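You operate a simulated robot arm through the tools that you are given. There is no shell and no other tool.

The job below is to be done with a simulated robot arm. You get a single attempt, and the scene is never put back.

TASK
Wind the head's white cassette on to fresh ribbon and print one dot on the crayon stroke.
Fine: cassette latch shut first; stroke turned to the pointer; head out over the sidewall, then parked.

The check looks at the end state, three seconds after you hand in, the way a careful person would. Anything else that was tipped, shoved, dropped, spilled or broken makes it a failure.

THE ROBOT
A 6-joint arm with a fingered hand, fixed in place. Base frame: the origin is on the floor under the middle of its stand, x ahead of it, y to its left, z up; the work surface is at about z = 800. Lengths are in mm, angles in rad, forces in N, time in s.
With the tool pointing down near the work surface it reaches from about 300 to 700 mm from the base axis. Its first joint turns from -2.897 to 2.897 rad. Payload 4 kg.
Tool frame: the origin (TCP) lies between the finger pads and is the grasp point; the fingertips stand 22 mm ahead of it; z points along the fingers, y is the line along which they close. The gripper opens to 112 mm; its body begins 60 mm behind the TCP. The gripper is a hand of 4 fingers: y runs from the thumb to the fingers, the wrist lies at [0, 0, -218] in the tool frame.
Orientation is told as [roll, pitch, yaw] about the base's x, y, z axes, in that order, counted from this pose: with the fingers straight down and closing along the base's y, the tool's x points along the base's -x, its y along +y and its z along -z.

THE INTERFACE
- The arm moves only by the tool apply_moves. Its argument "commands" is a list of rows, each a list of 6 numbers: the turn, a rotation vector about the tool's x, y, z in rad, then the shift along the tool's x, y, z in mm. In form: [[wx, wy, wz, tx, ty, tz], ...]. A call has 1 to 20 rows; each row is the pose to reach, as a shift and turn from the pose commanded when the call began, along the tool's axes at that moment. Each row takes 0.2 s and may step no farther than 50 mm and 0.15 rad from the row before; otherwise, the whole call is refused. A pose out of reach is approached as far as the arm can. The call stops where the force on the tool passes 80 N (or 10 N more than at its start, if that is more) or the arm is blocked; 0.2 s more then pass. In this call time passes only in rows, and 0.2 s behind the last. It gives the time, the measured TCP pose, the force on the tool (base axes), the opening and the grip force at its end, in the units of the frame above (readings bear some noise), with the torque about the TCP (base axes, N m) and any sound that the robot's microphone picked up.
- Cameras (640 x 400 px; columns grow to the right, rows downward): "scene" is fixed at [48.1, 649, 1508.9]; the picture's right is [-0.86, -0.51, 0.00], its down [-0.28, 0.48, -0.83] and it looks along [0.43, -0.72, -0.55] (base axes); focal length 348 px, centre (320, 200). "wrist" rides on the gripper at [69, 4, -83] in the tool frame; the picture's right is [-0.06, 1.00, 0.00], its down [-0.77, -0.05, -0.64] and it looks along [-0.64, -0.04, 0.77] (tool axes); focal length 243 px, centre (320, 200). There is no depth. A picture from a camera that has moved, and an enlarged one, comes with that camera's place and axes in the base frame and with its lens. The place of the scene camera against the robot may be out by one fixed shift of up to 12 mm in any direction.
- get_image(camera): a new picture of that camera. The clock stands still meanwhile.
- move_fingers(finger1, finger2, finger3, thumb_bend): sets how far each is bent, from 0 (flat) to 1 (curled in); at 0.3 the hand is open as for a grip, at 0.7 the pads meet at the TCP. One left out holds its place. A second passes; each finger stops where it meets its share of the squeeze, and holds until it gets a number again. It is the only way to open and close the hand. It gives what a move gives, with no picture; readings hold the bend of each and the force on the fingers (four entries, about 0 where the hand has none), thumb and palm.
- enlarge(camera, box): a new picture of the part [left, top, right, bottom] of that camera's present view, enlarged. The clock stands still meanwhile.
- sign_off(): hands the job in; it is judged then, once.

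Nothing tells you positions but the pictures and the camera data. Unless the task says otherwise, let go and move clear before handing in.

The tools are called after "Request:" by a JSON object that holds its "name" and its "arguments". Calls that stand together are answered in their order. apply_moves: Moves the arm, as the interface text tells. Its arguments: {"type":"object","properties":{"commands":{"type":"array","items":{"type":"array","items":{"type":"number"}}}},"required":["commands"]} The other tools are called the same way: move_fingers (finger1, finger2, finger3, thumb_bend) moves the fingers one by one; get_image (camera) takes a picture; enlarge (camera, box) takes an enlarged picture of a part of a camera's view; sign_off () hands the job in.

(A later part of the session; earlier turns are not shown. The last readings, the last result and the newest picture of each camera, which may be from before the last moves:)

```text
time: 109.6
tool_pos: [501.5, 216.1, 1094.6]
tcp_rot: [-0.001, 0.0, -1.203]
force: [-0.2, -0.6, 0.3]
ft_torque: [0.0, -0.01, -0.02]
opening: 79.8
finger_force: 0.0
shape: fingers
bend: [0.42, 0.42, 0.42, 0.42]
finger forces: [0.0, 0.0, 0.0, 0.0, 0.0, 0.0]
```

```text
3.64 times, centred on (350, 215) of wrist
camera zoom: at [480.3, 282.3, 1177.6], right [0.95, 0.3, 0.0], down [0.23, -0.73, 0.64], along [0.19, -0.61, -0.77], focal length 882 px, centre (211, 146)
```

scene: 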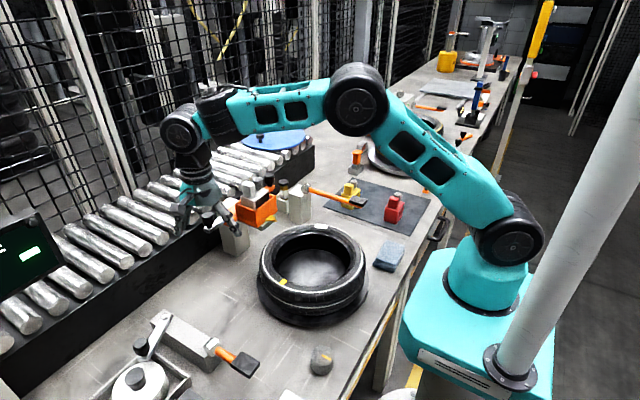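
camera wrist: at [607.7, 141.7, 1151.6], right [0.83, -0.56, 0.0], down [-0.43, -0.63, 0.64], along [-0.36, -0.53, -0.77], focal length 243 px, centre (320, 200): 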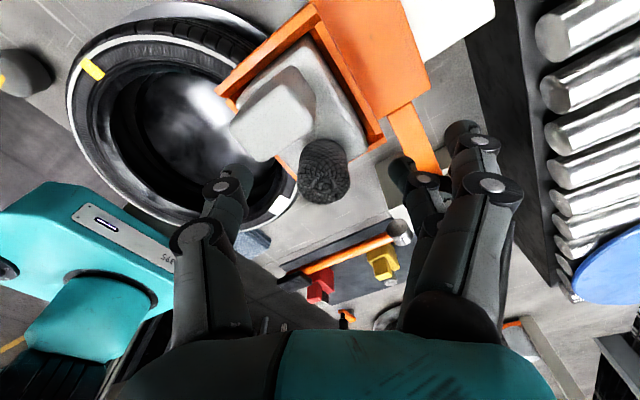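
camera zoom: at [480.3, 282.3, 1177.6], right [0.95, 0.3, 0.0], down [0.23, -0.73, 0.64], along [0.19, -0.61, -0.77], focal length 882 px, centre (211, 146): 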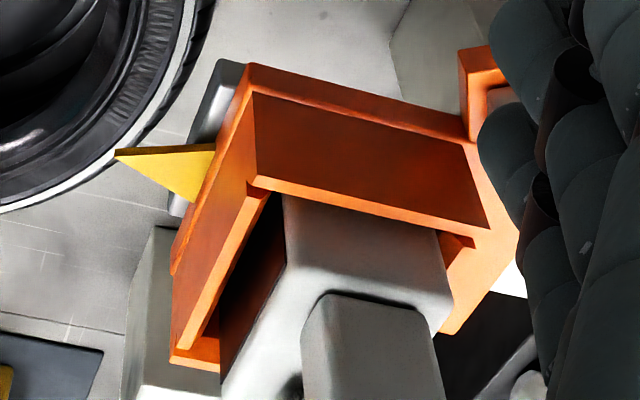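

Request:
{"name": "apply_moves", "arguments": {"commands": [[-0.081, 0.008, 0.09, -20, 32, 6], [-0.162, 0.016, 0.18, -40, 64, 14], [-0.242, 0.024, 0.27, -60, 96, 22], [-0.323, 0.0323, 0.36, -80.5, 128, 32]]}}

Request:
{"name": "get_image", "arguments": {"camera": "wrist"}}

```text
time: 110.6
tool_pos: [649.7, 186.4, 1062.4]
tcp_rot: [0.309, 0.089, -1.555]
force: [0.4, 0.6, 0.3]
ft_torque: [0.0, 0.01, -0.03]
opening: 80.1
finger_force: 0.0
shape: fingers
bend: [0.42, 0.42, 0.42, 0.42]
finger forces: [0.1, 0.1, 0.0, 0.0, 0.0, 0.1]
```

```text
taken
camera wrist: at [627.3, 248.8, 1148.3], right [0.95, -0.07, 0.3], down [-0.23, -0.82, 0.53], along [0.21, -0.57, -0.8], focal length 243 px, centre (320, 200)
```

wrist: 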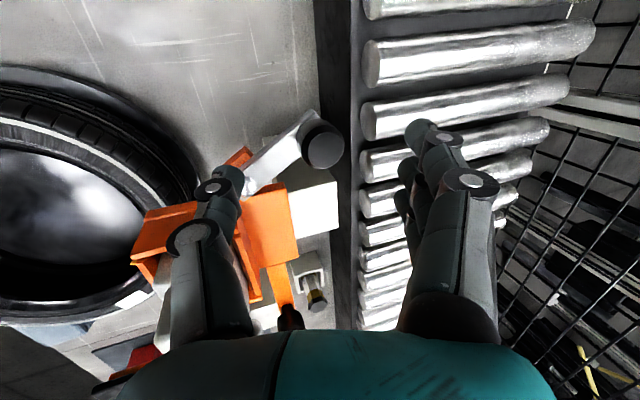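

Request:
{"name": "apply_moves", "arguments": {"commands": [[0, 0, 0, 1, 0.5, 17], [0, 0, 0, 2, 1, 34], [0, 0, 0, 3, 2, 52]]}}

Request:
{"name": "move_fingers", "arguments": {"finger1": 0.6, "finger2": 0.6, "finger3": 0.6, "thumb_bend": 0.6}}

Request:
{"name": "get_image", "arguments": {"camera": "wrist"}}

```text
time: 111.4
tool_pos: [666.4, 192.5, 1013.2]
tcp_rot: [0.312, 0.088, -1.554]
force: [-0.6, 1.0, 0.0]
ft_torque: [0.01, -0.03, -0.01]
opening: 79.8
finger_force: 0.2
shape: fingers
bend: [0.42, 0.42, 0.42, 0.42]
finger forces: [0.1, 0.0, 0.0, 0.0, 0.0, 0.1]
```

```text
time: 112.4
tool_pos: [666.3, 193.2, 1013.0]
tcp_rot: [0.31, 0.088, -1.554]
force: [-4.7, 3.6, -1.3]
ft_torque: [0.11, 0.08, -0.11]
opening: 36.6
finger_force: 2.7
shape: fingers
bend: [0.6, 0.6, 0.6, 0.58]
finger forces: [0.0, 0.0, 0.1, 0.0, 5.1, 0.0]
```

```text
taken
camera wrist: at [643.4, 255.8, 1099.4], right [0.95, -0.07, 0.3], down [-0.23, -0.82, 0.53], along [0.2, -0.57, -0.8], focal length 243 px, centre (320, 200)
```

wrist: 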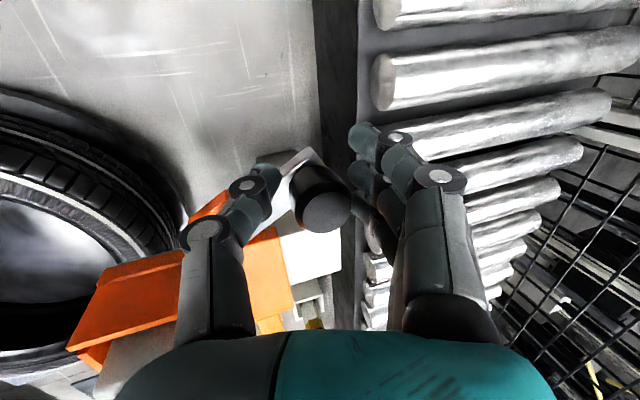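

Request:
{"name": "apply_moves", "arguments": {"commands": [[0, 0, 0, 7, -5.8, -1.1], [0, 0, 0, 13.1, -12.1, -2.5], [0, 0, 0, 18.2, -19.4, -4.2], [0, 0, 0, 22.3, -27.1, -6.2], [0, 0, 0, 25.4, -35.2, -8.5]]}}

Request:
{"name": "get_image", "arguments": {"camera": "wrist"}}

```text
time: 113.6
tool_pos: [628.8, 219.1, 1013.1]
tcp_rot: [0.308, 0.087, -1.554]
force: [1.4, 0.5, 0.4]
ft_torque: [0.0, 0.02, 0.03]
opening: 31.2
finger_force: 0.9
shape: fingers
bend: [0.6, 0.59, 0.58, 0.6]
finger forces: [0.1, 0.5, 1.0, 0.0, 0.0, 0.0]
```

```text
taken
camera wrist: at [606.9, 281.6, 1098.8], right [0.95, -0.07, 0.3], down [-0.23, -0.82, 0.53], along [0.2, -0.57, -0.8], focal length 243 px, centre (320, 200)
```

wrist: 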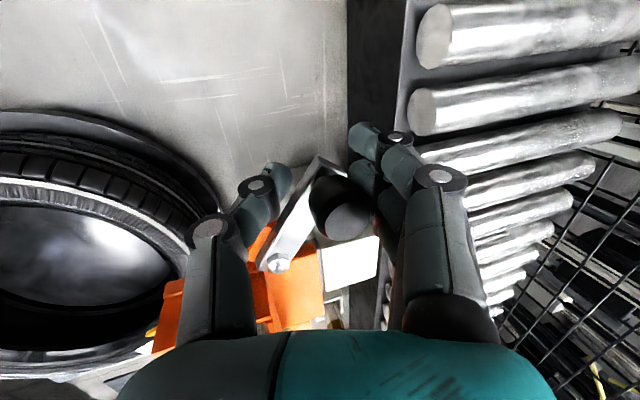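

Request:
{"name": "apply_moves", "arguments": {"commands": [[0, 0, 0, 1, -4.6, -1.3], [0, 0, 0, 1.6, -9.2, -2.6], [0, 0, 0, 1.7, -13, -3.8], [0, 0, 0, 1.7, -16.8, -5]]}}

Request:
{"name": "get_image", "arguments": {"camera": "wrist"}}

```text
time: 114.6
tool_pos: [611.4, 219.9, 1013.6]
tcp_rot: [0.311, 0.088, -1.553]
force: [2.3, 2.1, 0.1]
ft_torque: [0.01, -0.06, 0.09]
opening: 31.5
finger_force: 1.6
shape: fingers
bend: [0.6, 0.59, 0.57, 0.6]
finger forces: [0.0, 1.5, 1.6, 0.0, 0.0, 0.0]
```

```text
taken
camera wrist: at [589.6, 282.4, 1098.2], right [0.95, -0.07, 0.3], down [-0.23, -0.82, 0.53], along [0.2, -0.57, -0.8], focal length 243 px, centre (320, 200)
```

wrist: 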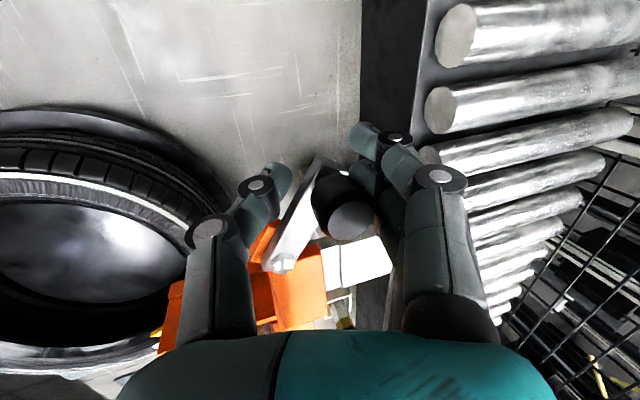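

Pulling the lever back dragged the head about 27 mm out on its slide, so the head slides easily and the lever has friction. Logically the latch started open at one stop, so the other stop must be shut. I'll push the knob back that way, which also returns the head to its park stop.

Request:
{"name": "apply_moves", "arguments": {"commands": [[0, 0, 0, -0.1, 8.6, 2.7], [0, 0, 0, -1.2, 16.7, 5.2], [0, 0, 0, -5.3, 25.6, 7.5], [0, 0, 0, -9.4, 33.3, 9.5], [0, 0, 0, -14.5, 40.1, 11.1], [0, 0, 0, -20.9, 46.4, 12.5], [0, 0, 0, -27.9, 51.5, 13.3]]}}

Request:
{"name": "get_image", "arguments": {"camera": "wrist"}}

```text
time: 116.2
tool_pos: [663.5, 205.7, 1013.8]
tcp_rot: [0.312, 0.092, -1.534]
force: [-1.1, 58.2, -0.9]
ft_torque: [1.42, 0.0, -1.08]
opening: 34.1
finger_force: 28.4
shape: fingers
bend: [0.6, 0.6, 0.6, 0.58]
finger forces: [0.1, 0.0, 0.0, 0.0, 57.4, 0.0]
```

```text
taken
camera wrist: at [639.2, 266.3, 1100.0], right [0.95, -0.06, 0.3], down [-0.21, -0.83, 0.52], along [0.22, -0.56, -0.8], focal length 243 px, centre (320, 200)
```

wrist: 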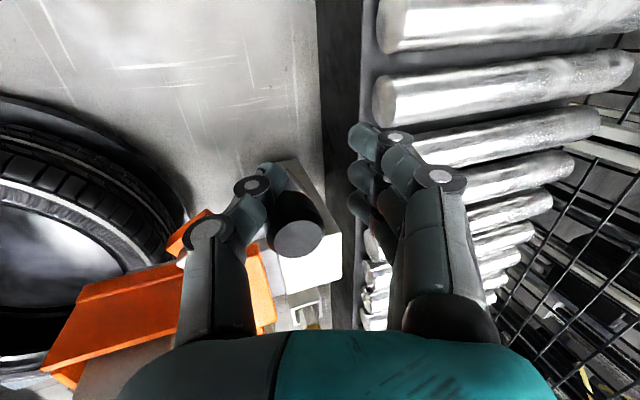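

Request:
{"name": "apply_moves", "arguments": {"commands": [[0, 0, 0, 8, -1, 0], [0, 0, 0, 16, -3, 0]]}}

Request:
{"name": "move_fingers", "arguments": {"finger1": 0.42, "finger2": 0.42, "finger3": 0.42, "thumb_bend": 0.42}}

Request:
{"name": "get_image", "arguments": {"camera": "wrist"}}

```text
time: 116.8
tool_pos: [661.3, 206.1, 1013.7]
tcp_rot: [0.307, 0.084, -1.56]
force: [-1.5, 5.7, -0.7]
ft_torque: [0.13, 0.01, -0.1]
opening: 33.2
finger_force: 2.4
shape: fingers
bend: [0.6, 0.6, 0.6, 0.59]
finger forces: [0.0, 0.0, 0.2, 0.1, 5.2, 0.0]
```

```text
time: 117.8
tool_pos: [663.5, 210.3, 1014.5]
tcp_rot: [0.309, 0.086, -1.553]
force: [0.2, 0.3, 0.9]
ft_torque: [-0.02, 0.0, 0.0]
opening: 79.5
finger_force: 0.0
shape: fingers
bend: [0.42, 0.42, 0.42, 0.42]
finger forces: [0.1, 0.0, 0.0, 0.0, 0.1, 0.0]
```

```text
taken
camera wrist: at [640.4, 271.9, 1099.9], right [0.95, -0.07, 0.3], down [-0.23, -0.82, 0.53], along [0.2, -0.57, -0.8], focal length 243 px, centre (320, 200)
```

wrist: 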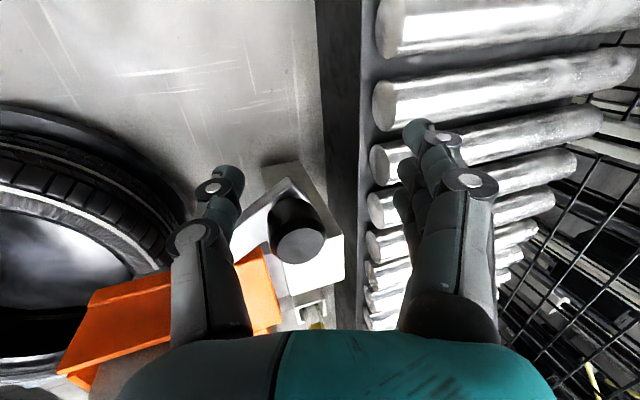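

Request:
{"name": "apply_moves", "arguments": {"commands": [[0, 0, 0, 0, 0, -18], [0, 0, 0, 0, 0, -36], [0, 0, 0, 0, 0, -52], [0, 0, 0, 0, -22, -58], [0, 0, 0, 0, -44, -64]]}}

Request:
{"name": "move_fingers", "arguments": {"finger1": 0.68, "finger2": 0.68, "finger3": 0.68, "thumb_bend": 0.68}}

Request:
{"name": "get_image", "arguments": {"camera": "wrist"}}

```text
time: 119.0
tool_pos: [602.6, 202.9, 1063.4]
tcp_rot: [0.308, 0.088, -1.553]
force: [0.2, -0.1, 0.2]
ft_torque: [-0.04, 0.0, -0.01]
opening: 79.2
finger_force: 0.0
shape: fingers
bend: [0.42, 0.42, 0.42, 0.42]
finger forces: [0.0, 0.0, 0.0, 0.1, 0.0, 0.0]
```

```text
time: 120.0
tool_pos: [603.4, 204.4, 1062.0]
tcp_rot: [0.308, 0.087, -1.553]
force: [-0.2, 0.6, 0.4]
ft_torque: [0.01, 0.02, 0.0]
opening: 13.4
finger_force: 0.1
shape: fingers
bend: [0.68, 0.68, 0.68, 0.68]
finger forces: [0.0, 0.0, 0.1, 0.1, 0.0, 0.1]
```

```text
taken
camera wrist: at [580.1, 266.5, 1147.9], right [0.95, -0.07, 0.3], down [-0.23, -0.82, 0.53], along [0.2, -0.57, -0.8], focal length 243 px, centre (320, 200)
```

wrist: 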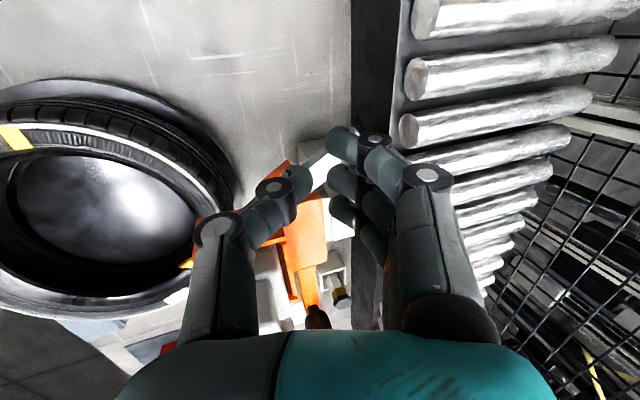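

Request:
{"name": "apply_moves", "arguments": {"commands": [[0, 0, 0, 0, -8, 8], [0, 0, 0, 0, -14, 22], [0, 0, 0, 0, -14, 36]]}}

Request:
{"name": "apply_moves", "arguments": {"commands": [[0, 0, 0, 0, 4, 1.2], [0, 0, 0, 0, 8, 2.4], [0, 0, 0, 0, 12, 3.6], [0, 0, 0, 0, 16, 4.8]]}}

Request:
{"name": "get_image", "arguments": {"camera": "wrist"}}

```text
time: 120.8
tool_pos: [598.1, 208.0, 1023.5]
tcp_rot: [0.309, 0.087, -1.553]
force: [0.8, -0.6, 0.0]
ft_torque: [0.03, 0.01, 0.02]
opening: 13.2
finger_force: 0.1
shape: fingers
bend: [0.68, 0.68, 0.68, 0.68]
finger forces: [0.1, 0.1, 0.1, 0.0, 0.1, 0.0]
```

```text
time: 121.8
tool_pos: [614.7, 208.1, 1024.4]
tcp_rot: [0.309, 0.088, -1.553]
force: [-2.4, -0.3, 3.0]
ft_torque: [-0.07, -0.04, -0.05]
opening: 13.3
finger_force: 1.2
shape: fingers
bend: [0.68, 0.68, 0.7, 0.68]
finger forces: [0.0, 0.0, 3.8, 0.0, 0.1, 0.1]
```

```text
taken
camera wrist: at [593.2, 270.3, 1109.3], right [0.95, -0.07, 0.3], down [-0.23, -0.82, 0.53], along [0.2, -0.57, -0.8], focal length 243 px, centre (320, 200)
```

wrist: 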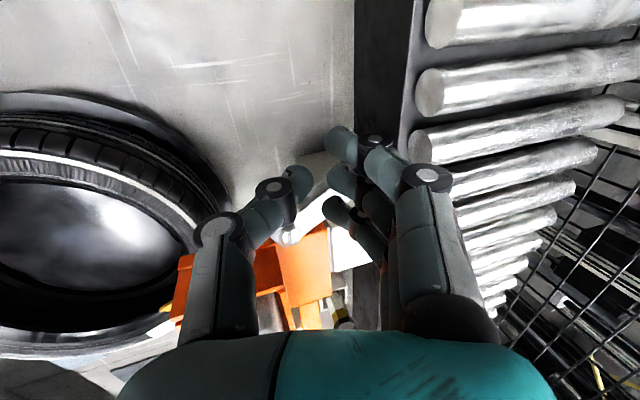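

Request:
{"name": "apply_moves", "arguments": {"commands": [[0, 0, 0, 0, 3, 0.9], [0, 0, 0, 0, 6, 1.8], [0, 0, 0, 0, 9, 2.7], [0, 0, 0, 0, 12, 3.6]]}}

Request:
{"name": "apply_moves", "arguments": {"commands": [[0, 0, 0, 0, 3, 0.9], [0, 0, 0, 0, 6, 1.8], [0, 0, 0, 0, 9, 2.7]]}}

Request:
{"name": "get_image", "arguments": {"camera": "wrist"}}

```text
time: 122.8
tool_pos: [627.5, 207.4, 1024.4]
tcp_rot: [0.309, 0.088, -1.553]
force: [-0.7, 0.2, 1.2]
ft_torque: [-0.04, 0.0, -0.02]
opening: 13.4
finger_force: 1.2
shape: fingers
bend: [0.68, 0.68, 0.69, 0.68]
finger forces: [0.0, 0.0, 1.6, 0.0, 0.1, 0.1]
```

```text
time: 123.6
tool_pos: [636.9, 209.0, 1025.0]
tcp_rot: [0.309, 0.087, -1.552]
force: [-9.2, -2.8, 9.8]
ft_torque: [-0.17, -0.12, -0.18]
opening: 13.3
finger_force: 6.5
shape: fingers
bend: [0.68, 0.68, 0.72, 0.68]
finger forces: [0.1, 0.0, 13.0, 0.0, 0.0, 0.0]
```

```text
taken
camera wrist: at [614.3, 270.8, 1110.7], right [0.95, -0.07, 0.3], down [-0.23, -0.82, 0.53], along [0.2, -0.57, -0.8], focal length 243 px, centre (320, 200)
```

wrist: 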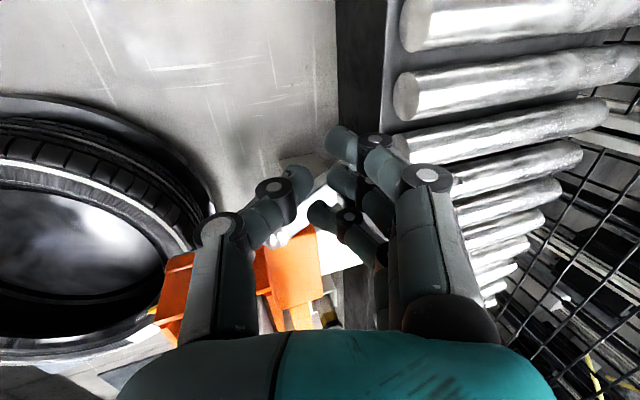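

Request:
{"name": "apply_moves", "arguments": {"commands": [[0, 0, 0, 0, -8, -2], [0, 0, 0, 0, -24, -7], [0, 0, 0, 0, -28, -25], [0, 0, 0, 0, -28, -45]]}}

Request:
{"name": "apply_moves", "arguments": {"commands": [[0.081, -0.011, -0.09, 8, -24, -12], [0.162, -0.022, -0.18, 16, -50, -24], [0.243, -0.033, -0.27, 24, -76, -36], [0.315, -0.04, -0.36, 30, -100, -47]]}}

Request:
{"name": "enlarge", "arguments": {"camera": "scene", "box": [190, 160, 300, 240]}}

```text
time: 124.6
tool_pos: [596.7, 204.5, 1057.7]
tcp_rot: [0.311, 0.088, -1.553]
force: [-0.6, 0.0, 0.4]
ft_torque: [-0.01, 0.01, -0.01]
opening: 13.5
finger_force: 0.2
shape: fingers
bend: [0.68, 0.68, 0.68, 0.68]
finger forces: [0.0, 0.0, 0.1, 0.0, 0.0, 0.0]
```

```text
time: 125.6
tool_pos: [486.6, 232.8, 1075.7]
tcp_rot: [0.004, -0.008, -1.205]
force: [-0.1, -0.2, -0.3]
ft_torque: [-0.03, -0.02, 0.01]
opening: 13.2
finger_force: 0.0
shape: fingers
bend: [0.68, 0.68, 0.68, 0.68]
finger forces: [0.0, 0.0, 0.0, 0.0, 0.1, 0.0]
```

```text
5.00 times, centred on (245, 200) of scene
camera zoom: at [48.1, 649.0, 1508.9], right [-0.86, -0.51, 0.0], down [-0.28, 0.48, -0.83], along [0.43, -0.72, -0.55], focal length 1737 px, centre (695, 200)
```

zoom: 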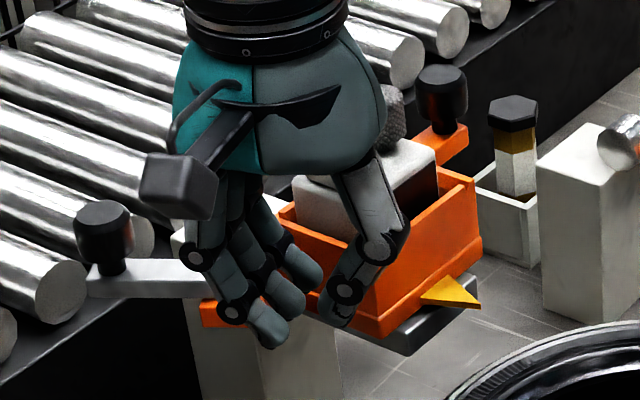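

Request:
{"name": "move_fingers", "arguments": {"finger1": 0.25, "finger2": 0.5, "finger3": 0.25, "thumb_bend": 0.5}}

Request:
{"name": "apply_moves", "arguments": {"commands": [[0, 0, 0, 0, 0, -25], [0, 0, 0, -15, 2, -46], [0, 0, -0.05, -55, 8, -46], [0, 0, -0.1, -95, 14, -46], [0, 0, -0.15, -132, 20, -46], [0, 0, -0.2, -167, 25, -46]]}}

Request:
{"name": "get_image", "arguments": {"camera": "wrist"}}

Request:
{"name": "enlarge", "arguments": {"camera": "scene", "box": [240, 170, 290, 212]}}

```text
time: 126.6
tool_pos: [487.2, 232.1, 1074.6]
tcp_rot: [0.004, -0.009, -1.204]
force: [0.5, 0.1, -0.3]
ft_torque: [0.01, -0.02, 0.05]
opening: 89.2
finger_force: 0.2
shape: fingers
bend: [0.25, 0.5, 0.25, 0.5]
finger forces: [0.0, 0.0, 0.1, 0.0, 0.0, 0.1]
```

```text
time: 128.0
tool_pos: [569.4, 84.4, 1124.4]
tcp_rot: [0.002, -0.009, -1.003]
force: [-0.4, 0.0, 0.9]
ft_torque: [-0.04, 0.01, -0.01]
opening: 89.0
finger_force: 0.1
shape: fingers
bend: [0.25, 0.5, 0.25, 0.5]
finger forces: [0.0, 0.0, 0.0, 0.0, 0.0, 0.0]
```

```text
taken
camera wrist: at [535.4, 147.1, 1205.7], right [0.88, 0.48, 0.0], down [0.36, -0.67, 0.65], along [0.32, -0.57, -0.76], focal length 243 px, centre (320, 200)
```

wrist: 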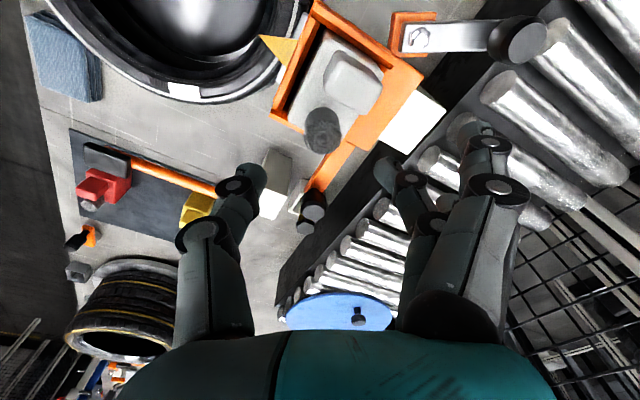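

```text
9.52 times, centred on (265, 191) of scene
camera zoom: at [48.1, 649.0, 1508.9], right [-0.86, -0.51, 0.0], down [-0.28, 0.48, -0.83], along [0.43, -0.72, -0.55], focal length 3309 px, centre (844, 286)
```

zoom: 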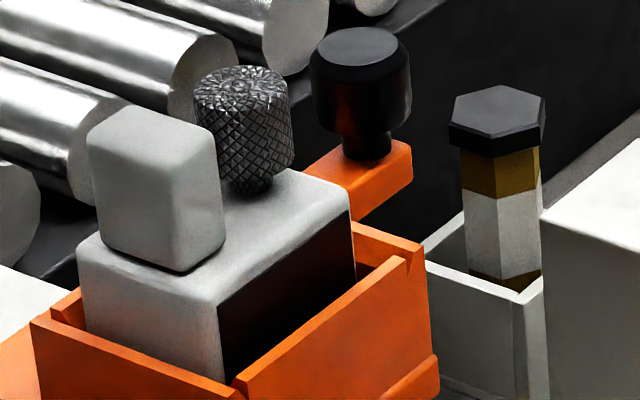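

Request:
{"name": "enlarge", "arguments": {"camera": "wrist", "box": [250, 0, 450, 160]}}

Request:
{"name": "enlarge", "arguments": {"camera": "wrist", "box": [360, 0, 480, 90]}}

```text
2.50 times, centred on (350, 80) of wrist
camera zoom: at [535.4, 147.1, 1205.7], right [0.88, 0.48, 0.0], down [0.36, -0.67, 0.65], along [0.32, -0.57, -0.76], focal length 606 px, centre (245, 500)
```

zoom: 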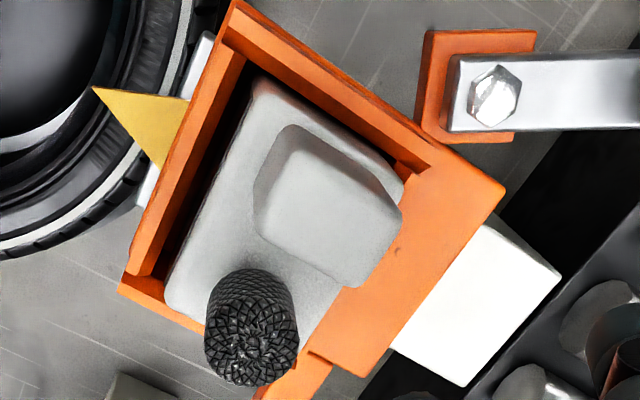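

```text
4.44 times, centred on (420, 45) of wrist
camera zoom: at [535.4, 147.1, 1205.7], right [0.88, 0.48, 0.0], down [0.36, -0.67, 0.65], along [0.32, -0.57, -0.76], focal length 1078 px, centre (-124, 889)
```

zoom: 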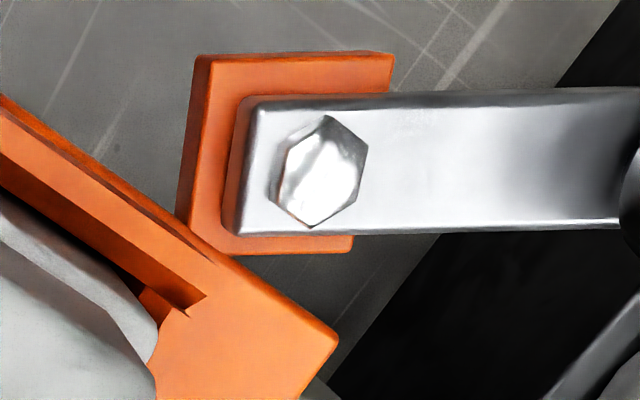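

Request:
{"name": "apply_moves", "arguments": {"commands": [[0, 0, 0, 0.3, 0.7, 18], [0, 0, 0, 0.6, 1.5, 36], [0, 0, 0, 0.6, 1.5, 54]]}}

Request:
{"name": "enlarge", "arguments": {"camera": "wrist", "box": [270, 130, 370, 220]}}

Request:
{"name": "move_fingers", "arguments": {"finger2": 0.62, "thumb_bend": 0.66}}

Request:
{"name": "enlarge", "arguments": {"camera": "wrist", "box": [270, 130, 370, 220]}}

```text
time: 128.8
tool_pos: [572.4, 86.1, 1068.1]
tcp_rot: [0.004, -0.01, -1.005]
force: [0.3, 0.4, 0.1]
ft_torque: [0.05, -0.02, -0.01]
opening: 89.4
finger_force: 0.0
shape: fingers
bend: [0.25, 0.5, 0.25, 0.5]
finger forces: [0.0, 0.0, 0.0, 0.0, 0.0, 0.0]
```

```text
4.44 times, centred on (320, 175) of wrist
camera zoom: at [537.6, 147.4, 1150.6], right [0.88, 0.48, 0.0], down [0.36, -0.67, 0.65], along [0.32, -0.57, -0.76], focal length 1078 px, centre (320, 311)
```

zoom: 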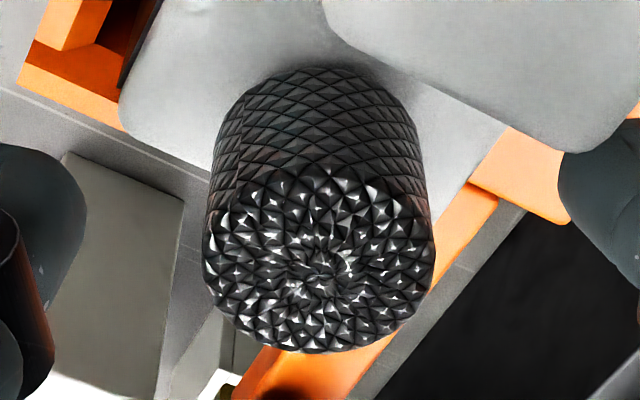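

```text
time: 129.8
tool_pos: [572.4, 85.7, 1068.4]
tcp_rot: [0.004, -0.009, -1.007]
force: [-0.7, 0.5, 1.2]
ft_torque: [0.03, -0.02, 0.02]
opening: 70.9
finger_force: 1.7
shape: fingers
bend: [0.25, 0.6, 0.25, 0.65]
finger forces: [0.0, 1.7, 0.0, 0.1, 1.8, 0.0]
```

```text
4.44 times, centred on (320, 175) of wrist
camera zoom: at [537.6, 147.5, 1150.6], right [0.88, 0.48, 0.0], down [0.36, -0.67, 0.65], along [0.31, -0.57, -0.76], focal length 1078 px, centre (320, 311)
```

zoom: 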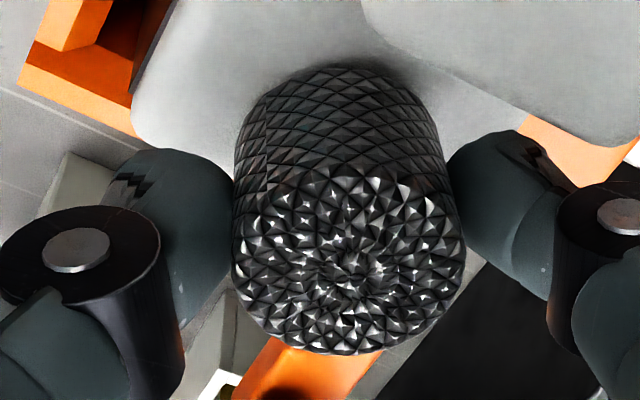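

Request:
{"name": "move_fingers", "arguments": {"finger2": 0.56, "thumb_bend": 0.56}}

Request:
{"name": "move_fingers", "arguments": {"finger2": 0.66, "thumb_bend": 0.62}}

Request:
{"name": "enlarge", "arguments": {"camera": "wrist", "box": [270, 130, 370, 220]}}

```text
time: 130.8
tool_pos: [572.0, 85.8, 1068.1]
tcp_rot: [0.003, -0.009, -1.006]
force: [-0.7, 0.5, -0.3]
ft_torque: [-0.01, -0.02, 0.04]
opening: 80.7
finger_force: 0.1
shape: fingers
bend: [0.25, 0.56, 0.25, 0.56]
finger forces: [0.1, 0.0, 0.0, 0.0, 0.0, 0.1]
```

```text
time: 131.8
tool_pos: [572.6, 85.4, 1067.6]
tcp_rot: [0.003, -0.009, -1.006]
force: [0.0, -0.1, 0.1]
ft_torque: [0.01, -0.01, -0.01]
opening: 74.5
finger_force: 1.8
shape: fingers
bend: [0.25, 0.63, 0.25, 0.61]
finger forces: [0.0, 1.6, 0.0, 0.0, 1.6, 0.0]
```

```text
4.44 times, centred on (320, 175) of wrist
camera zoom: at [537.6, 147.6, 1150.6], right [0.88, 0.48, 0.0], down [0.36, -0.67, 0.65], along [0.31, -0.57, -0.76], focal length 1078 px, centre (320, 311)
```

zoom: 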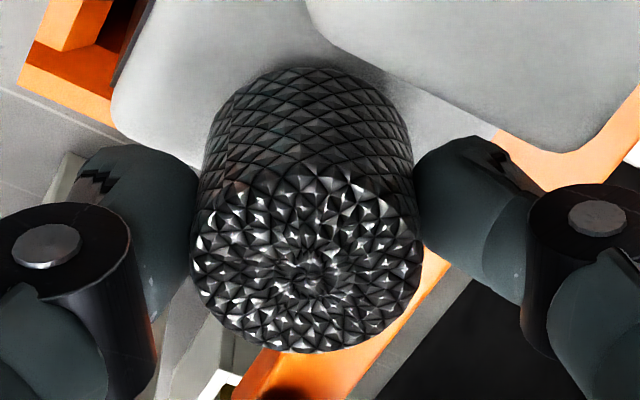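

Request:
{"name": "move_fingers", "arguments": {"finger2": 0.68, "thumb_bend": 0.64}}

Request:
{"name": "apply_moves", "arguments": {"commands": [[0, 0, 0.1, 0, 0, 0], [0, 0, 0.2, 0, 0, 0], [0, 0, 0.3, 0, 0, 0], [0, 0, 0.4, 0, 0, 0], [0, 0, 0.5, 0, 0, 0]]}}

Request:
{"name": "enlarge", "arguments": {"camera": "wrist", "box": [270, 130, 370, 220]}}

Request:
{"name": "enlarge", "arguments": {"camera": "scene", "box": [240, 170, 290, 212]}}

```text
time: 132.8
tool_pos: [572.4, 85.7, 1068.9]
tcp_rot: [0.002, -0.009, -1.005]
force: [-0.7, 0.4, -0.7]
ft_torque: [-0.03, 0.03, 0.01]
opening: 73.8
finger_force: 3.0
shape: fingers
bend: [0.25, 0.63, 0.25, 0.62]
finger forces: [0.0, 2.7, 0.0, 0.0, 2.6, 0.0]
```

```text
time: 134.0
tool_pos: [570.0, 85.6, 1068.2]
tcp_rot: [0.007, -0.008, -1.509]
force: [0.2, -1.6, 1.9]
ft_torque: [-0.08, 0.01, 0.04]
opening: 74.3
finger_force: 3.8
shape: fingers
bend: [0.25, 0.64, 0.25, 0.63]
finger forces: [0.0, 2.8, 0.0, 0.0, 4.1, 0.0]
```

```text
4.44 times, centred on (320, 175) of wrist
camera zoom: at [570.2, 156.4, 1151.1], right [1.0, 0.0, 0.01], down [-0.01, -0.76, 0.65], along [0.01, -0.65, -0.76], focal length 1078 px, centre (320, 311)
```

zoom: 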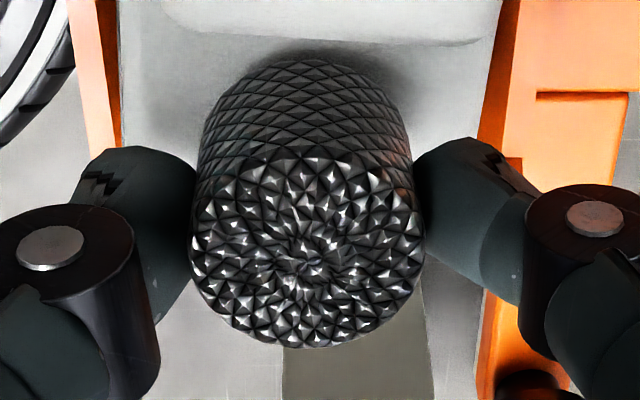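

```text
9.52 times, centred on (265, 191) of scene
camera zoom: at [48.1, 649.0, 1508.9], right [-0.86, -0.51, 0.0], down [-0.28, 0.48, -0.83], along [0.43, -0.72, -0.55], focal length 3309 px, centre (844, 286)
```

zoom: 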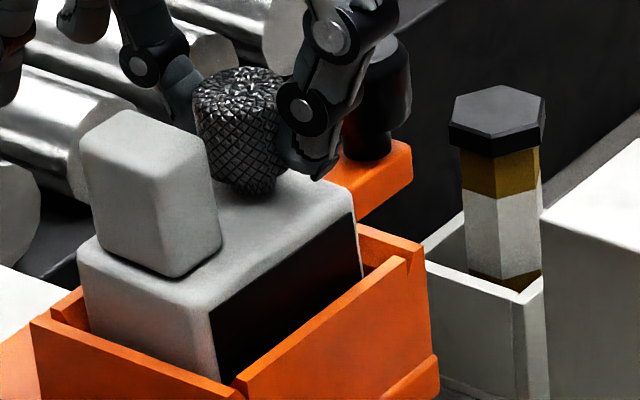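

Request:
{"name": "apply_moves", "arguments": {"commands": [[0, 0, 0.12, 0, 0, 0], [0, 0, 0.24, 0, 0, 0], [0, 0, 0.36, 0, 0, 0], [0, 0, 0.48, 0, 0, 0]]}}

Request:
{"name": "enlarge", "arguments": {"camera": "scene", "box": [240, 170, 290, 212]}}

Request:
{"name": "move_fingers", "arguments": {"finger2": 0.54, "thumb_bend": 0.54}}

Request:
{"name": "enlarge", "arguments": {"camera": "wrist", "box": [270, 130, 370, 220]}}

```text
time: 135.0
tool_pos: [571.9, 85.6, 1068.4]
tcp_rot: [0.008, -0.004, -1.989]
force: [-0.8, -2.1, 2.3]
ft_torque: [-0.03, 0.03, 0.01]
opening: 73.7
finger_force: 3.0
shape: fingers
bend: [0.25, 0.64, 0.25, 0.63]
finger forces: [0.0, 2.5, 0.1, 0.0, 3.6, 0.0]
```

```text
9.52 times, centred on (265, 191) of scene
camera zoom: at [48.1, 649.0, 1508.9], right [-0.86, -0.51, 0.0], down [-0.28, 0.48, -0.83], along [0.43, -0.72, -0.55], focal length 3309 px, centre (844, 286)
```

zoom: 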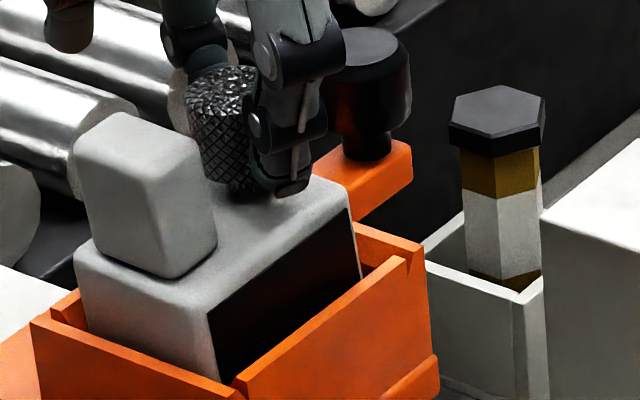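

```text
time: 136.0
tool_pos: [569.7, 85.8, 1068.7]
tcp_rot: [0.009, -0.003, -1.985]
force: [-0.1, -0.3, -0.2]
ft_torque: [0.0, 0.03, -0.02]
opening: 83.2
finger_force: 0.0
shape: fingers
bend: [0.25, 0.54, 0.25, 0.54]
finger forces: [0.1, 0.1, 0.1, 0.0, 0.1, 0.0]
```

```text
4.44 times, centred on (320, 175) of wrist
camera zoom: at [602.2, 148.6, 1150.8], right [0.89, -0.46, 0.01], down [-0.36, -0.68, 0.64], along [-0.29, -0.57, -0.77], focal length 1078 px, centre (320, 311)
```

zoom: 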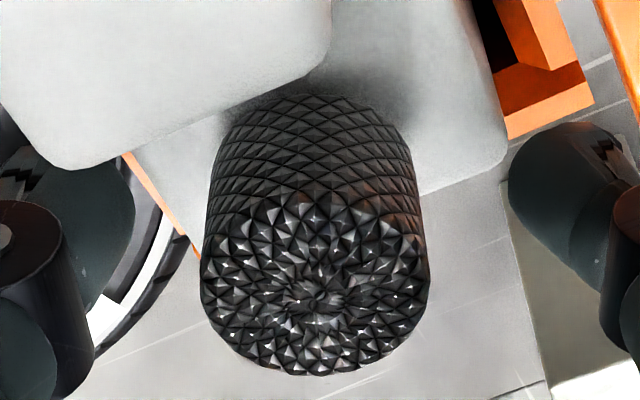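

Request:
{"name": "apply_moves", "arguments": {"commands": [[0, 0, -0.14, 0, 0, 0], [0, 0, -0.28, 0, 0, 0], [0, 0, -0.42, 0, 0, 0], [0, 0, -0.56, 0, 0, 0], [0, 0, -0.7, 0, 0, 0], [0, 0, -0.84, 0, 0, 0], [0, 0, -0.98, 0, 0, 0]]}}

Request:
{"name": "enlarge", "arguments": {"camera": "wrist", "box": [270, 130, 370, 220]}}

Request:
{"name": "enlarge", "arguments": {"camera": "scene", "box": [240, 170, 290, 212]}}

```text
time: 137.6
tool_pos: [570.9, 84.6, 1068.3]
tcp_rot: [0.002, -0.008, -1.004]
force: [-0.8, -0.2, 0.0]
ft_torque: [-0.01, 0.01, -0.02]
opening: 83.4
finger_force: 0.1
shape: fingers
bend: [0.25, 0.54, 0.25, 0.54]
finger forces: [0.0, 0.0, 0.1, 0.0, 0.0, 0.1]
```

```text
4.44 times, centred on (320, 175) of wrist
camera zoom: at [536.7, 147.2, 1150.3], right [0.88, 0.48, 0.0], down [0.37, -0.67, 0.65], along [0.32, -0.57, -0.76], focal length 1078 px, centre (320, 311)
```

zoom: 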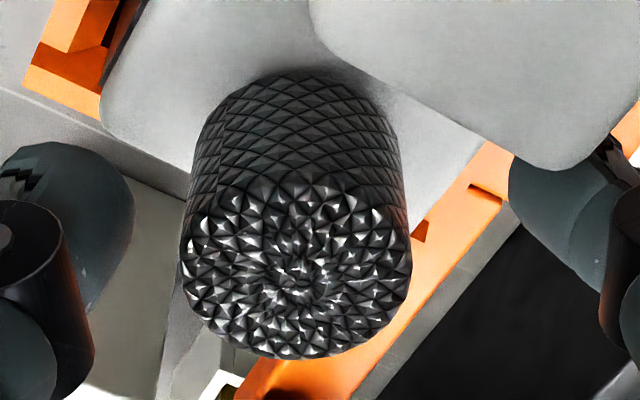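

```text
9.52 times, centred on (265, 191) of scene
camera zoom: at [48.1, 649.0, 1508.9], right [-0.86, -0.51, 0.0], down [-0.28, 0.48, -0.83], along [0.43, -0.72, -0.55], focal length 3309 px, centre (844, 286)
```

zoom: 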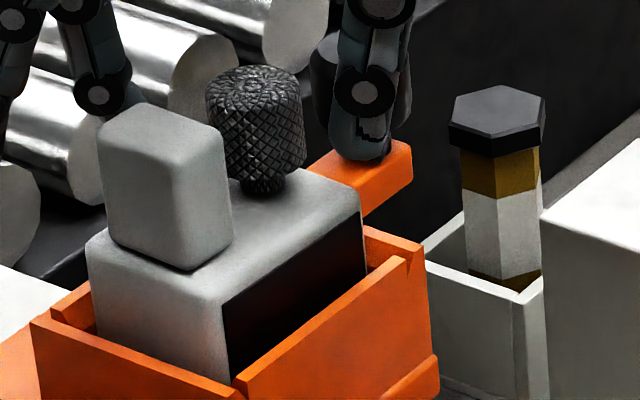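

Request:
{"name": "apply_moves", "arguments": {"commands": [[0, 0, 0.14, 0, -1, 0], [0, 0, 0.28, 0, -2.2, 0], [0, 0, 0.42, 0, -2.2, 0], [0, 0, 0.56, 0, -2.2, 0], [0, 0, 0.7, 0, -2.2, 0], [0, 0, 0.84, 0, -2.2, 0], [0, 0, 0.98, 0, -2.2, 0]]}}

Request:
{"name": "move_fingers", "arguments": {"finger2": 0.68, "thumb_bend": 0.64}}

Request:
{"name": "enlarge", "arguments": {"camera": "wrist", "box": [270, 130, 370, 220]}}

Request:
{"name": "apply_moves", "arguments": {"commands": [[0, 0, -0.12, 0, 0, 0], [0, 0, -0.24, 0, 0, 0], [0, 0, -0.36, 0, 0, 0], [0, 0, -0.48, 0, 0, 0]]}}

Request:
{"name": "apply_moves", "arguments": {"commands": [[0, 0, -0.12, 0, 0, 0], [0, 0, -0.24, 0, 0, 0], [0, 0, -0.36, 0, 0, 0], [0, 0, -0.48, 0, 0, 0]]}}

Request:
{"name": "enlarge", "arguments": {"camera": "scene", "box": [240, 170, 290, 212]}}

```text
time: 139.2
tool_pos: [569.3, 83.3, 1069.1]
tcp_rot: [0.008, -0.002, -1.987]
force: [-0.1, 0.2, -0.1]
ft_torque: [0.0, -0.01, 0.0]
opening: 83.4
finger_force: 0.0
shape: fingers
bend: [0.25, 0.54, 0.25, 0.54]
finger forces: [0.0, 0.0, 0.0, 0.1, 0.0, 0.0]
```

```text
time: 140.2
tool_pos: [569.9, 84.5, 1069.4]
tcp_rot: [0.011, -0.003, -1.984]
force: [0.0, -0.6, -0.1]
ft_torque: [0.0, -0.04, 0.03]
opening: 73.8
finger_force: 2.9
shape: fingers
bend: [0.25, 0.63, 0.25, 0.62]
finger forces: [0.1, 2.9, 0.0, 0.0, 2.9, 0.1]
```

```text
4.44 times, centred on (320, 175) of wrist
camera zoom: at [600.5, 146.7, 1150.7], right [0.89, -0.46, 0.01], down [-0.36, -0.68, 0.64], along [-0.29, -0.57, -0.77], focal length 1078 px, centre (320, 311)
```

zoom: 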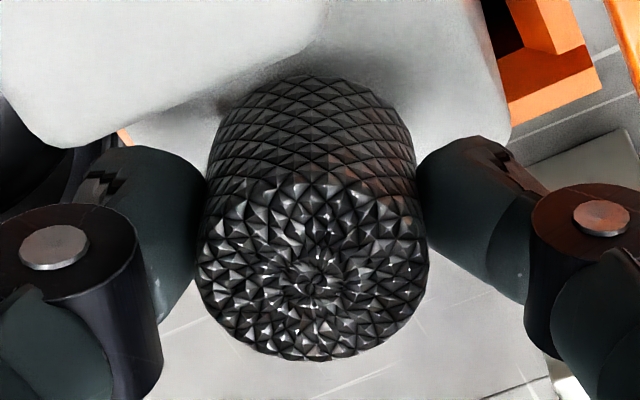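

```text
time: 141.2
tool_pos: [569.4, 85.9, 1068.7]
tcp_rot: [0.007, -0.008, -1.503]
force: [0.1, 0.2, -0.3]
ft_torque: [0.01, 0.01, -0.01]
opening: 74.0
finger_force: 2.6
shape: fingers
bend: [0.25, 0.63, 0.25, 0.62]
finger forces: [0.1, 2.8, 0.0, 0.0, 2.7, 0.0]
```

```text
time: 142.2
tool_pos: [570.5, 84.4, 1070.1]
tcp_rot: [0.004, -0.009, -1.024]
force: [-0.8, 0.4, -0.7]
ft_torque: [0.03, -0.02, -0.04]
opening: 73.9
finger_force: 2.2
shape: fingers
bend: [0.25, 0.63, 0.25, 0.62]
finger forces: [0.0, 2.6, 0.0, 0.1, 2.6, 0.0]
```

```text
9.52 times, centred on (265, 191) of scene
camera zoom: at [48.1, 649.0, 1508.9], right [-0.86, -0.51, 0.0], down [-0.28, 0.48, -0.83], along [0.43, -0.72, -0.55], focal length 3309 px, centre (844, 286)
```

zoom: 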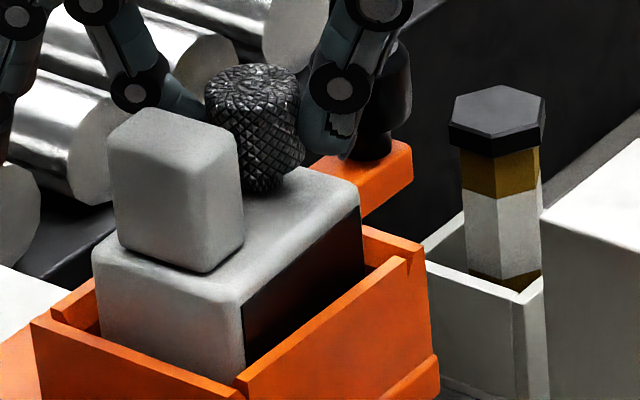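

Request:
{"name": "enlarge", "arguments": {"camera": "wrist", "box": [270, 130, 370, 220]}}

Request:
{"name": "enlarge", "arguments": {"camera": "wrist", "box": [300, 150, 345, 185]}}

```text
4.44 times, centred on (320, 175) of wrist
camera zoom: at [536.5, 147.2, 1150.6], right [0.89, 0.47, 0.0], down [0.35, -0.67, 0.65], along [0.3, -0.57, -0.76], focal length 1078 px, centre (320, 311)
```

zoom: 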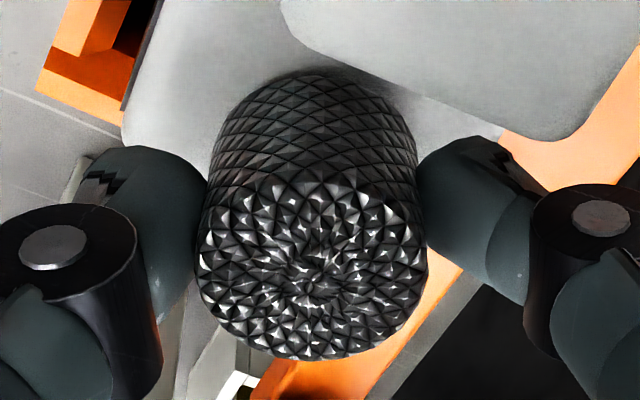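

```text
11.43 times, centred on (322, 168) of wrist
camera zoom: at [536.5, 147.2, 1150.6], right [0.89, 0.47, 0.0], down [0.35, -0.67, 0.65], along [0.3, -0.57, -0.76], focal length 2773 px, centre (291, 571)
```

zoom: 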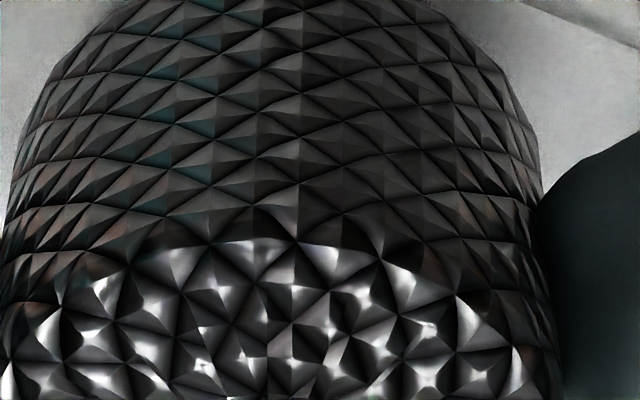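

Request:
{"name": "move_fingers", "arguments": {"finger2": 0.76, "thumb_bend": 0.75}}

Request:
{"name": "enlarge", "arguments": {"camera": "scene", "box": [256, 174, 276, 192]}}

Request:
{"name": "apply_moves", "arguments": {"commands": [[0, 0, 0.1, 0, 0, 0], [0, 0, 0.2, 0, 0, 0]]}}

Request:
{"name": "enlarge", "arguments": {"camera": "scene", "box": [256, 174, 276, 192]}}

Request:
{"name": "apply_moves", "arguments": {"commands": [[0, 0, 0.1, 0, 0, 0], [0, 0, 0.2, 0, 0, 0]]}}

Request:
{"name": "enlarge", "arguments": {"camera": "scene", "box": [256, 174, 276, 192]}}

```text
time: 143.2
tool_pos: [570.2, 83.7, 1069.3]
tcp_rot: [0.003, -0.009, -1.024]
force: [0.3, 0.1, 0.4]
ft_torque: [0.02, -0.03, 0.01]
opening: 68.1
finger_force: 8.3
shape: fingers
bend: [0.25, 0.62, 0.25, 0.68]
finger forces: [0.1, 8.8, 0.0, 0.1, 8.5, 0.0]
```

```text
16.00 times, centred on (266, 183) of scene
camera zoom: at [48.1, 649.0, 1508.9], right [-0.86, -0.51, 0.0], down [-0.28, 0.48, -0.83], along [0.43, -0.72, -0.55], focal length 5559 px, centre (1184, 472)
```

zoom: 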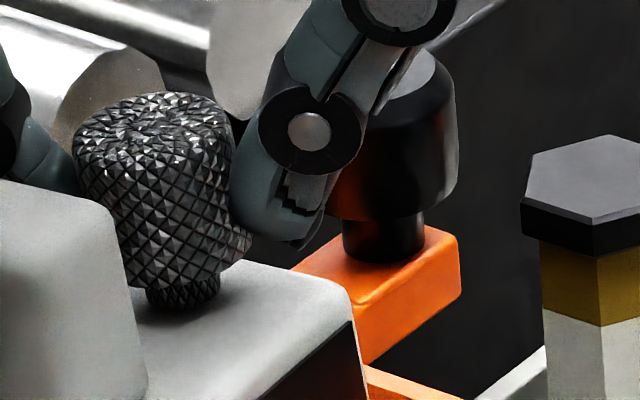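

```text
time: 143.8
tool_pos: [569.4, 84.4, 1068.0]
tcp_rot: [0.005, -0.008, -1.225]
force: [0.3, 0.4, 0.2]
ft_torque: [0.03, -0.05, 0.02]
opening: 67.7
finger_force: 8.5
shape: fingers
bend: [0.25, 0.62, 0.25, 0.68]
finger forces: [0.0, 9.1, 0.1, 0.0, 8.4, 0.0]
```

```text
16.00 times, centred on (266, 183) of scene
camera zoom: at [48.1, 649.0, 1508.9], right [-0.86, -0.51, 0.0], down [-0.28, 0.48, -0.83], along [0.43, -0.72, -0.55], focal length 5559 px, centre (1184, 472)
```

zoom: 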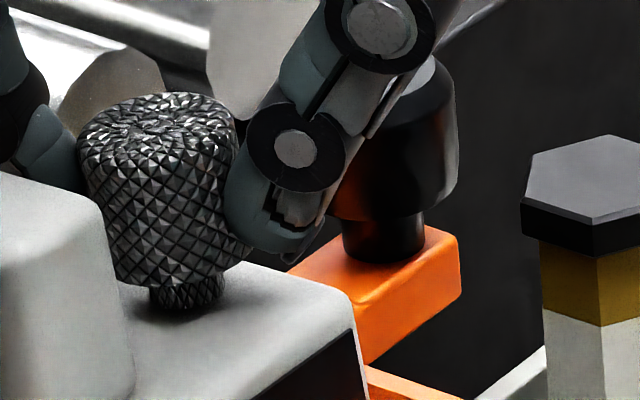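

```text
time: 144.4
tool_pos: [569.8, 84.7, 1067.7]
tcp_rot: [0.008, -0.007, -1.427]
force: [1.3, 0.4, 0.6]
ft_torque: [0.02, -0.06, 0.02]
opening: 67.5
finger_force: 8.7
shape: fingers
bend: [0.25, 0.61, 0.25, 0.68]
finger forces: [0.1, 9.2, 0.0, 0.1, 8.2, 0.0]
```

```text
16.00 times, centred on (266, 183) of scene
camera zoom: at [48.1, 649.0, 1508.9], right [-0.86, -0.51, 0.0], down [-0.28, 0.48, -0.83], along [0.43, -0.72, -0.55], focal length 5559 px, centre (1184, 472)
```

zoom: 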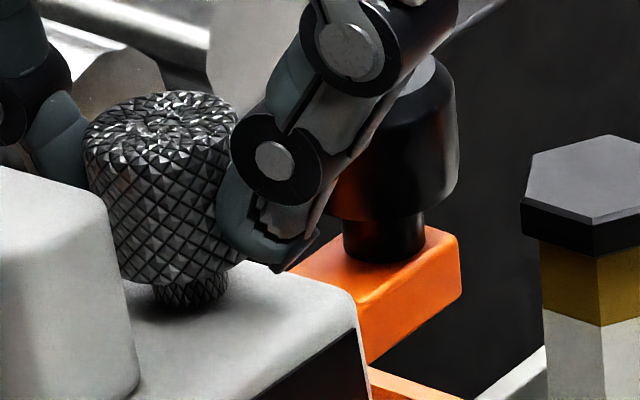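

Request:
{"name": "apply_moves", "arguments": {"commands": [[0, 0, 0.12, 0, 0, 0], [0, 0, 0.24, 0, 0, 0], [0, 0, 0.36, 0, 0, 0], [0, 0, 0.48, 0, 0, 0], [0, 0, 0.58, 0, 0, 0]]}}

Request:
{"name": "move_fingers", "arguments": {"finger2": 0.54, "thumb_bend": 0.54}}

Request:
{"name": "apply_moves", "arguments": {"commands": [[0, 0, -0.14, 0, 0, 0], [0, 0, -0.28, 0, 0, 0], [0, 0, -0.42, 0, 0, 0], [0, 0, -0.56, 0, 0, 0], [0, 0, -0.7, 0, 0, 0], [0, 0, -0.84, 0, 0, 0], [0, 0, -0.98, 0, 0, 0], [0, 0, -1.05, 0, 0, 0]]}}

Request:
{"name": "move_fingers", "arguments": {"finger2": 0.74, "thumb_bend": 0.675}}

Request:
{"name": "apply_moves", "arguments": {"commands": [[0, 0, 0.12, 0, 0, 0], [0, 0, 0.24, 0, 0, 0], [0, 0, 0.36, 0, 0, 0], [0, 0, 0.48, 0, 0, 0], [0, 0, 0.6, 0, 0, 0], [0, 0, 0.72, 0, 0, 0], [0, 0, 0.84, 0, 0, 0], [0, 0, 0.96, 0, 0, 0], [0, 0, 1.05, 0, 0, 0]]}}

Request:
{"name": "enlarge", "arguments": {"camera": "scene", "box": [240, 170, 290, 212]}}

```text
time: 145.6
tool_pos: [568.3, 84.7, 1069.7]
tcp_rot: [0.01, -0.001, -2.008]
force: [0.9, 0.4, 0.1]
ft_torque: [0.02, -0.06, 0.06]
opening: 67.7
finger_force: 8.8
shape: fingers
bend: [0.25, 0.61, 0.25, 0.68]
finger forces: [0.0, 9.6, 0.0, 0.1, 7.6, 0.0]
```

```text
time: 146.6
tool_pos: [569.5, 84.8, 1069.3]
tcp_rot: [0.01, -0.004, -2.007]
force: [-0.5, 0.1, -1.2]
ft_torque: [0.06, 0.02, -0.01]
opening: 83.1
finger_force: 0.0
shape: fingers
bend: [0.25, 0.54, 0.25, 0.54]
finger forces: [0.0, 0.0, 0.1, 0.0, 0.0, 0.0]
```

```text
time: 148.4
tool_pos: [569.1, 84.9, 1067.9]
tcp_rot: [0.003, -0.009, -0.954]
force: [0.2, -0.8, 1.1]
ft_torque: [0.02, 0.02, -0.02]
opening: 83.5
finger_force: 0.1
shape: fingers
bend: [0.25, 0.54, 0.25, 0.54]
finger forces: [0.1, 0.1, 0.0, 0.0, 0.0, 0.0]
```

```text
time: 149.4
tool_pos: [569.6, 83.7, 1068.9]
tcp_rot: [0.001, -0.009, -0.956]
force: [-0.6, -0.1, 0.6]
ft_torque: [-0.02, 0.02, 0.04]
opening: 72.9
finger_force: 5.9
shape: fingers
bend: [0.25, 0.64, 0.25, 0.64]
finger forces: [0.0, 5.5, 0.1, 0.0, 5.5, 0.1]
```

```text
time: 151.4
tool_pos: [568.9, 83.6, 1067.9]
tcp_rot: [0.009, 0.0, -2.008]
force: [-1.8, -3.5, 3.8]
ft_torque: [-0.04, 0.05, 0.11]
opening: 72.7
finger_force: 6.3
shape: fingers
bend: [0.25, 0.66, 0.25, 0.65]
finger forces: [0.0, 4.9, 0.0, 0.0, 6.6, 0.1]
```

```text
9.52 times, centred on (265, 191) of scene
camera zoom: at [48.1, 649.0, 1508.9], right [-0.86, -0.51, 0.0], down [-0.28, 0.48, -0.83], along [0.43, -0.72, -0.55], focal length 3309 px, centre (844, 286)
```

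zoom: 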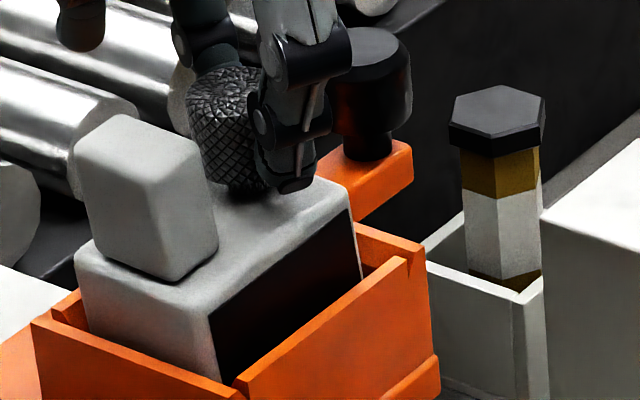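

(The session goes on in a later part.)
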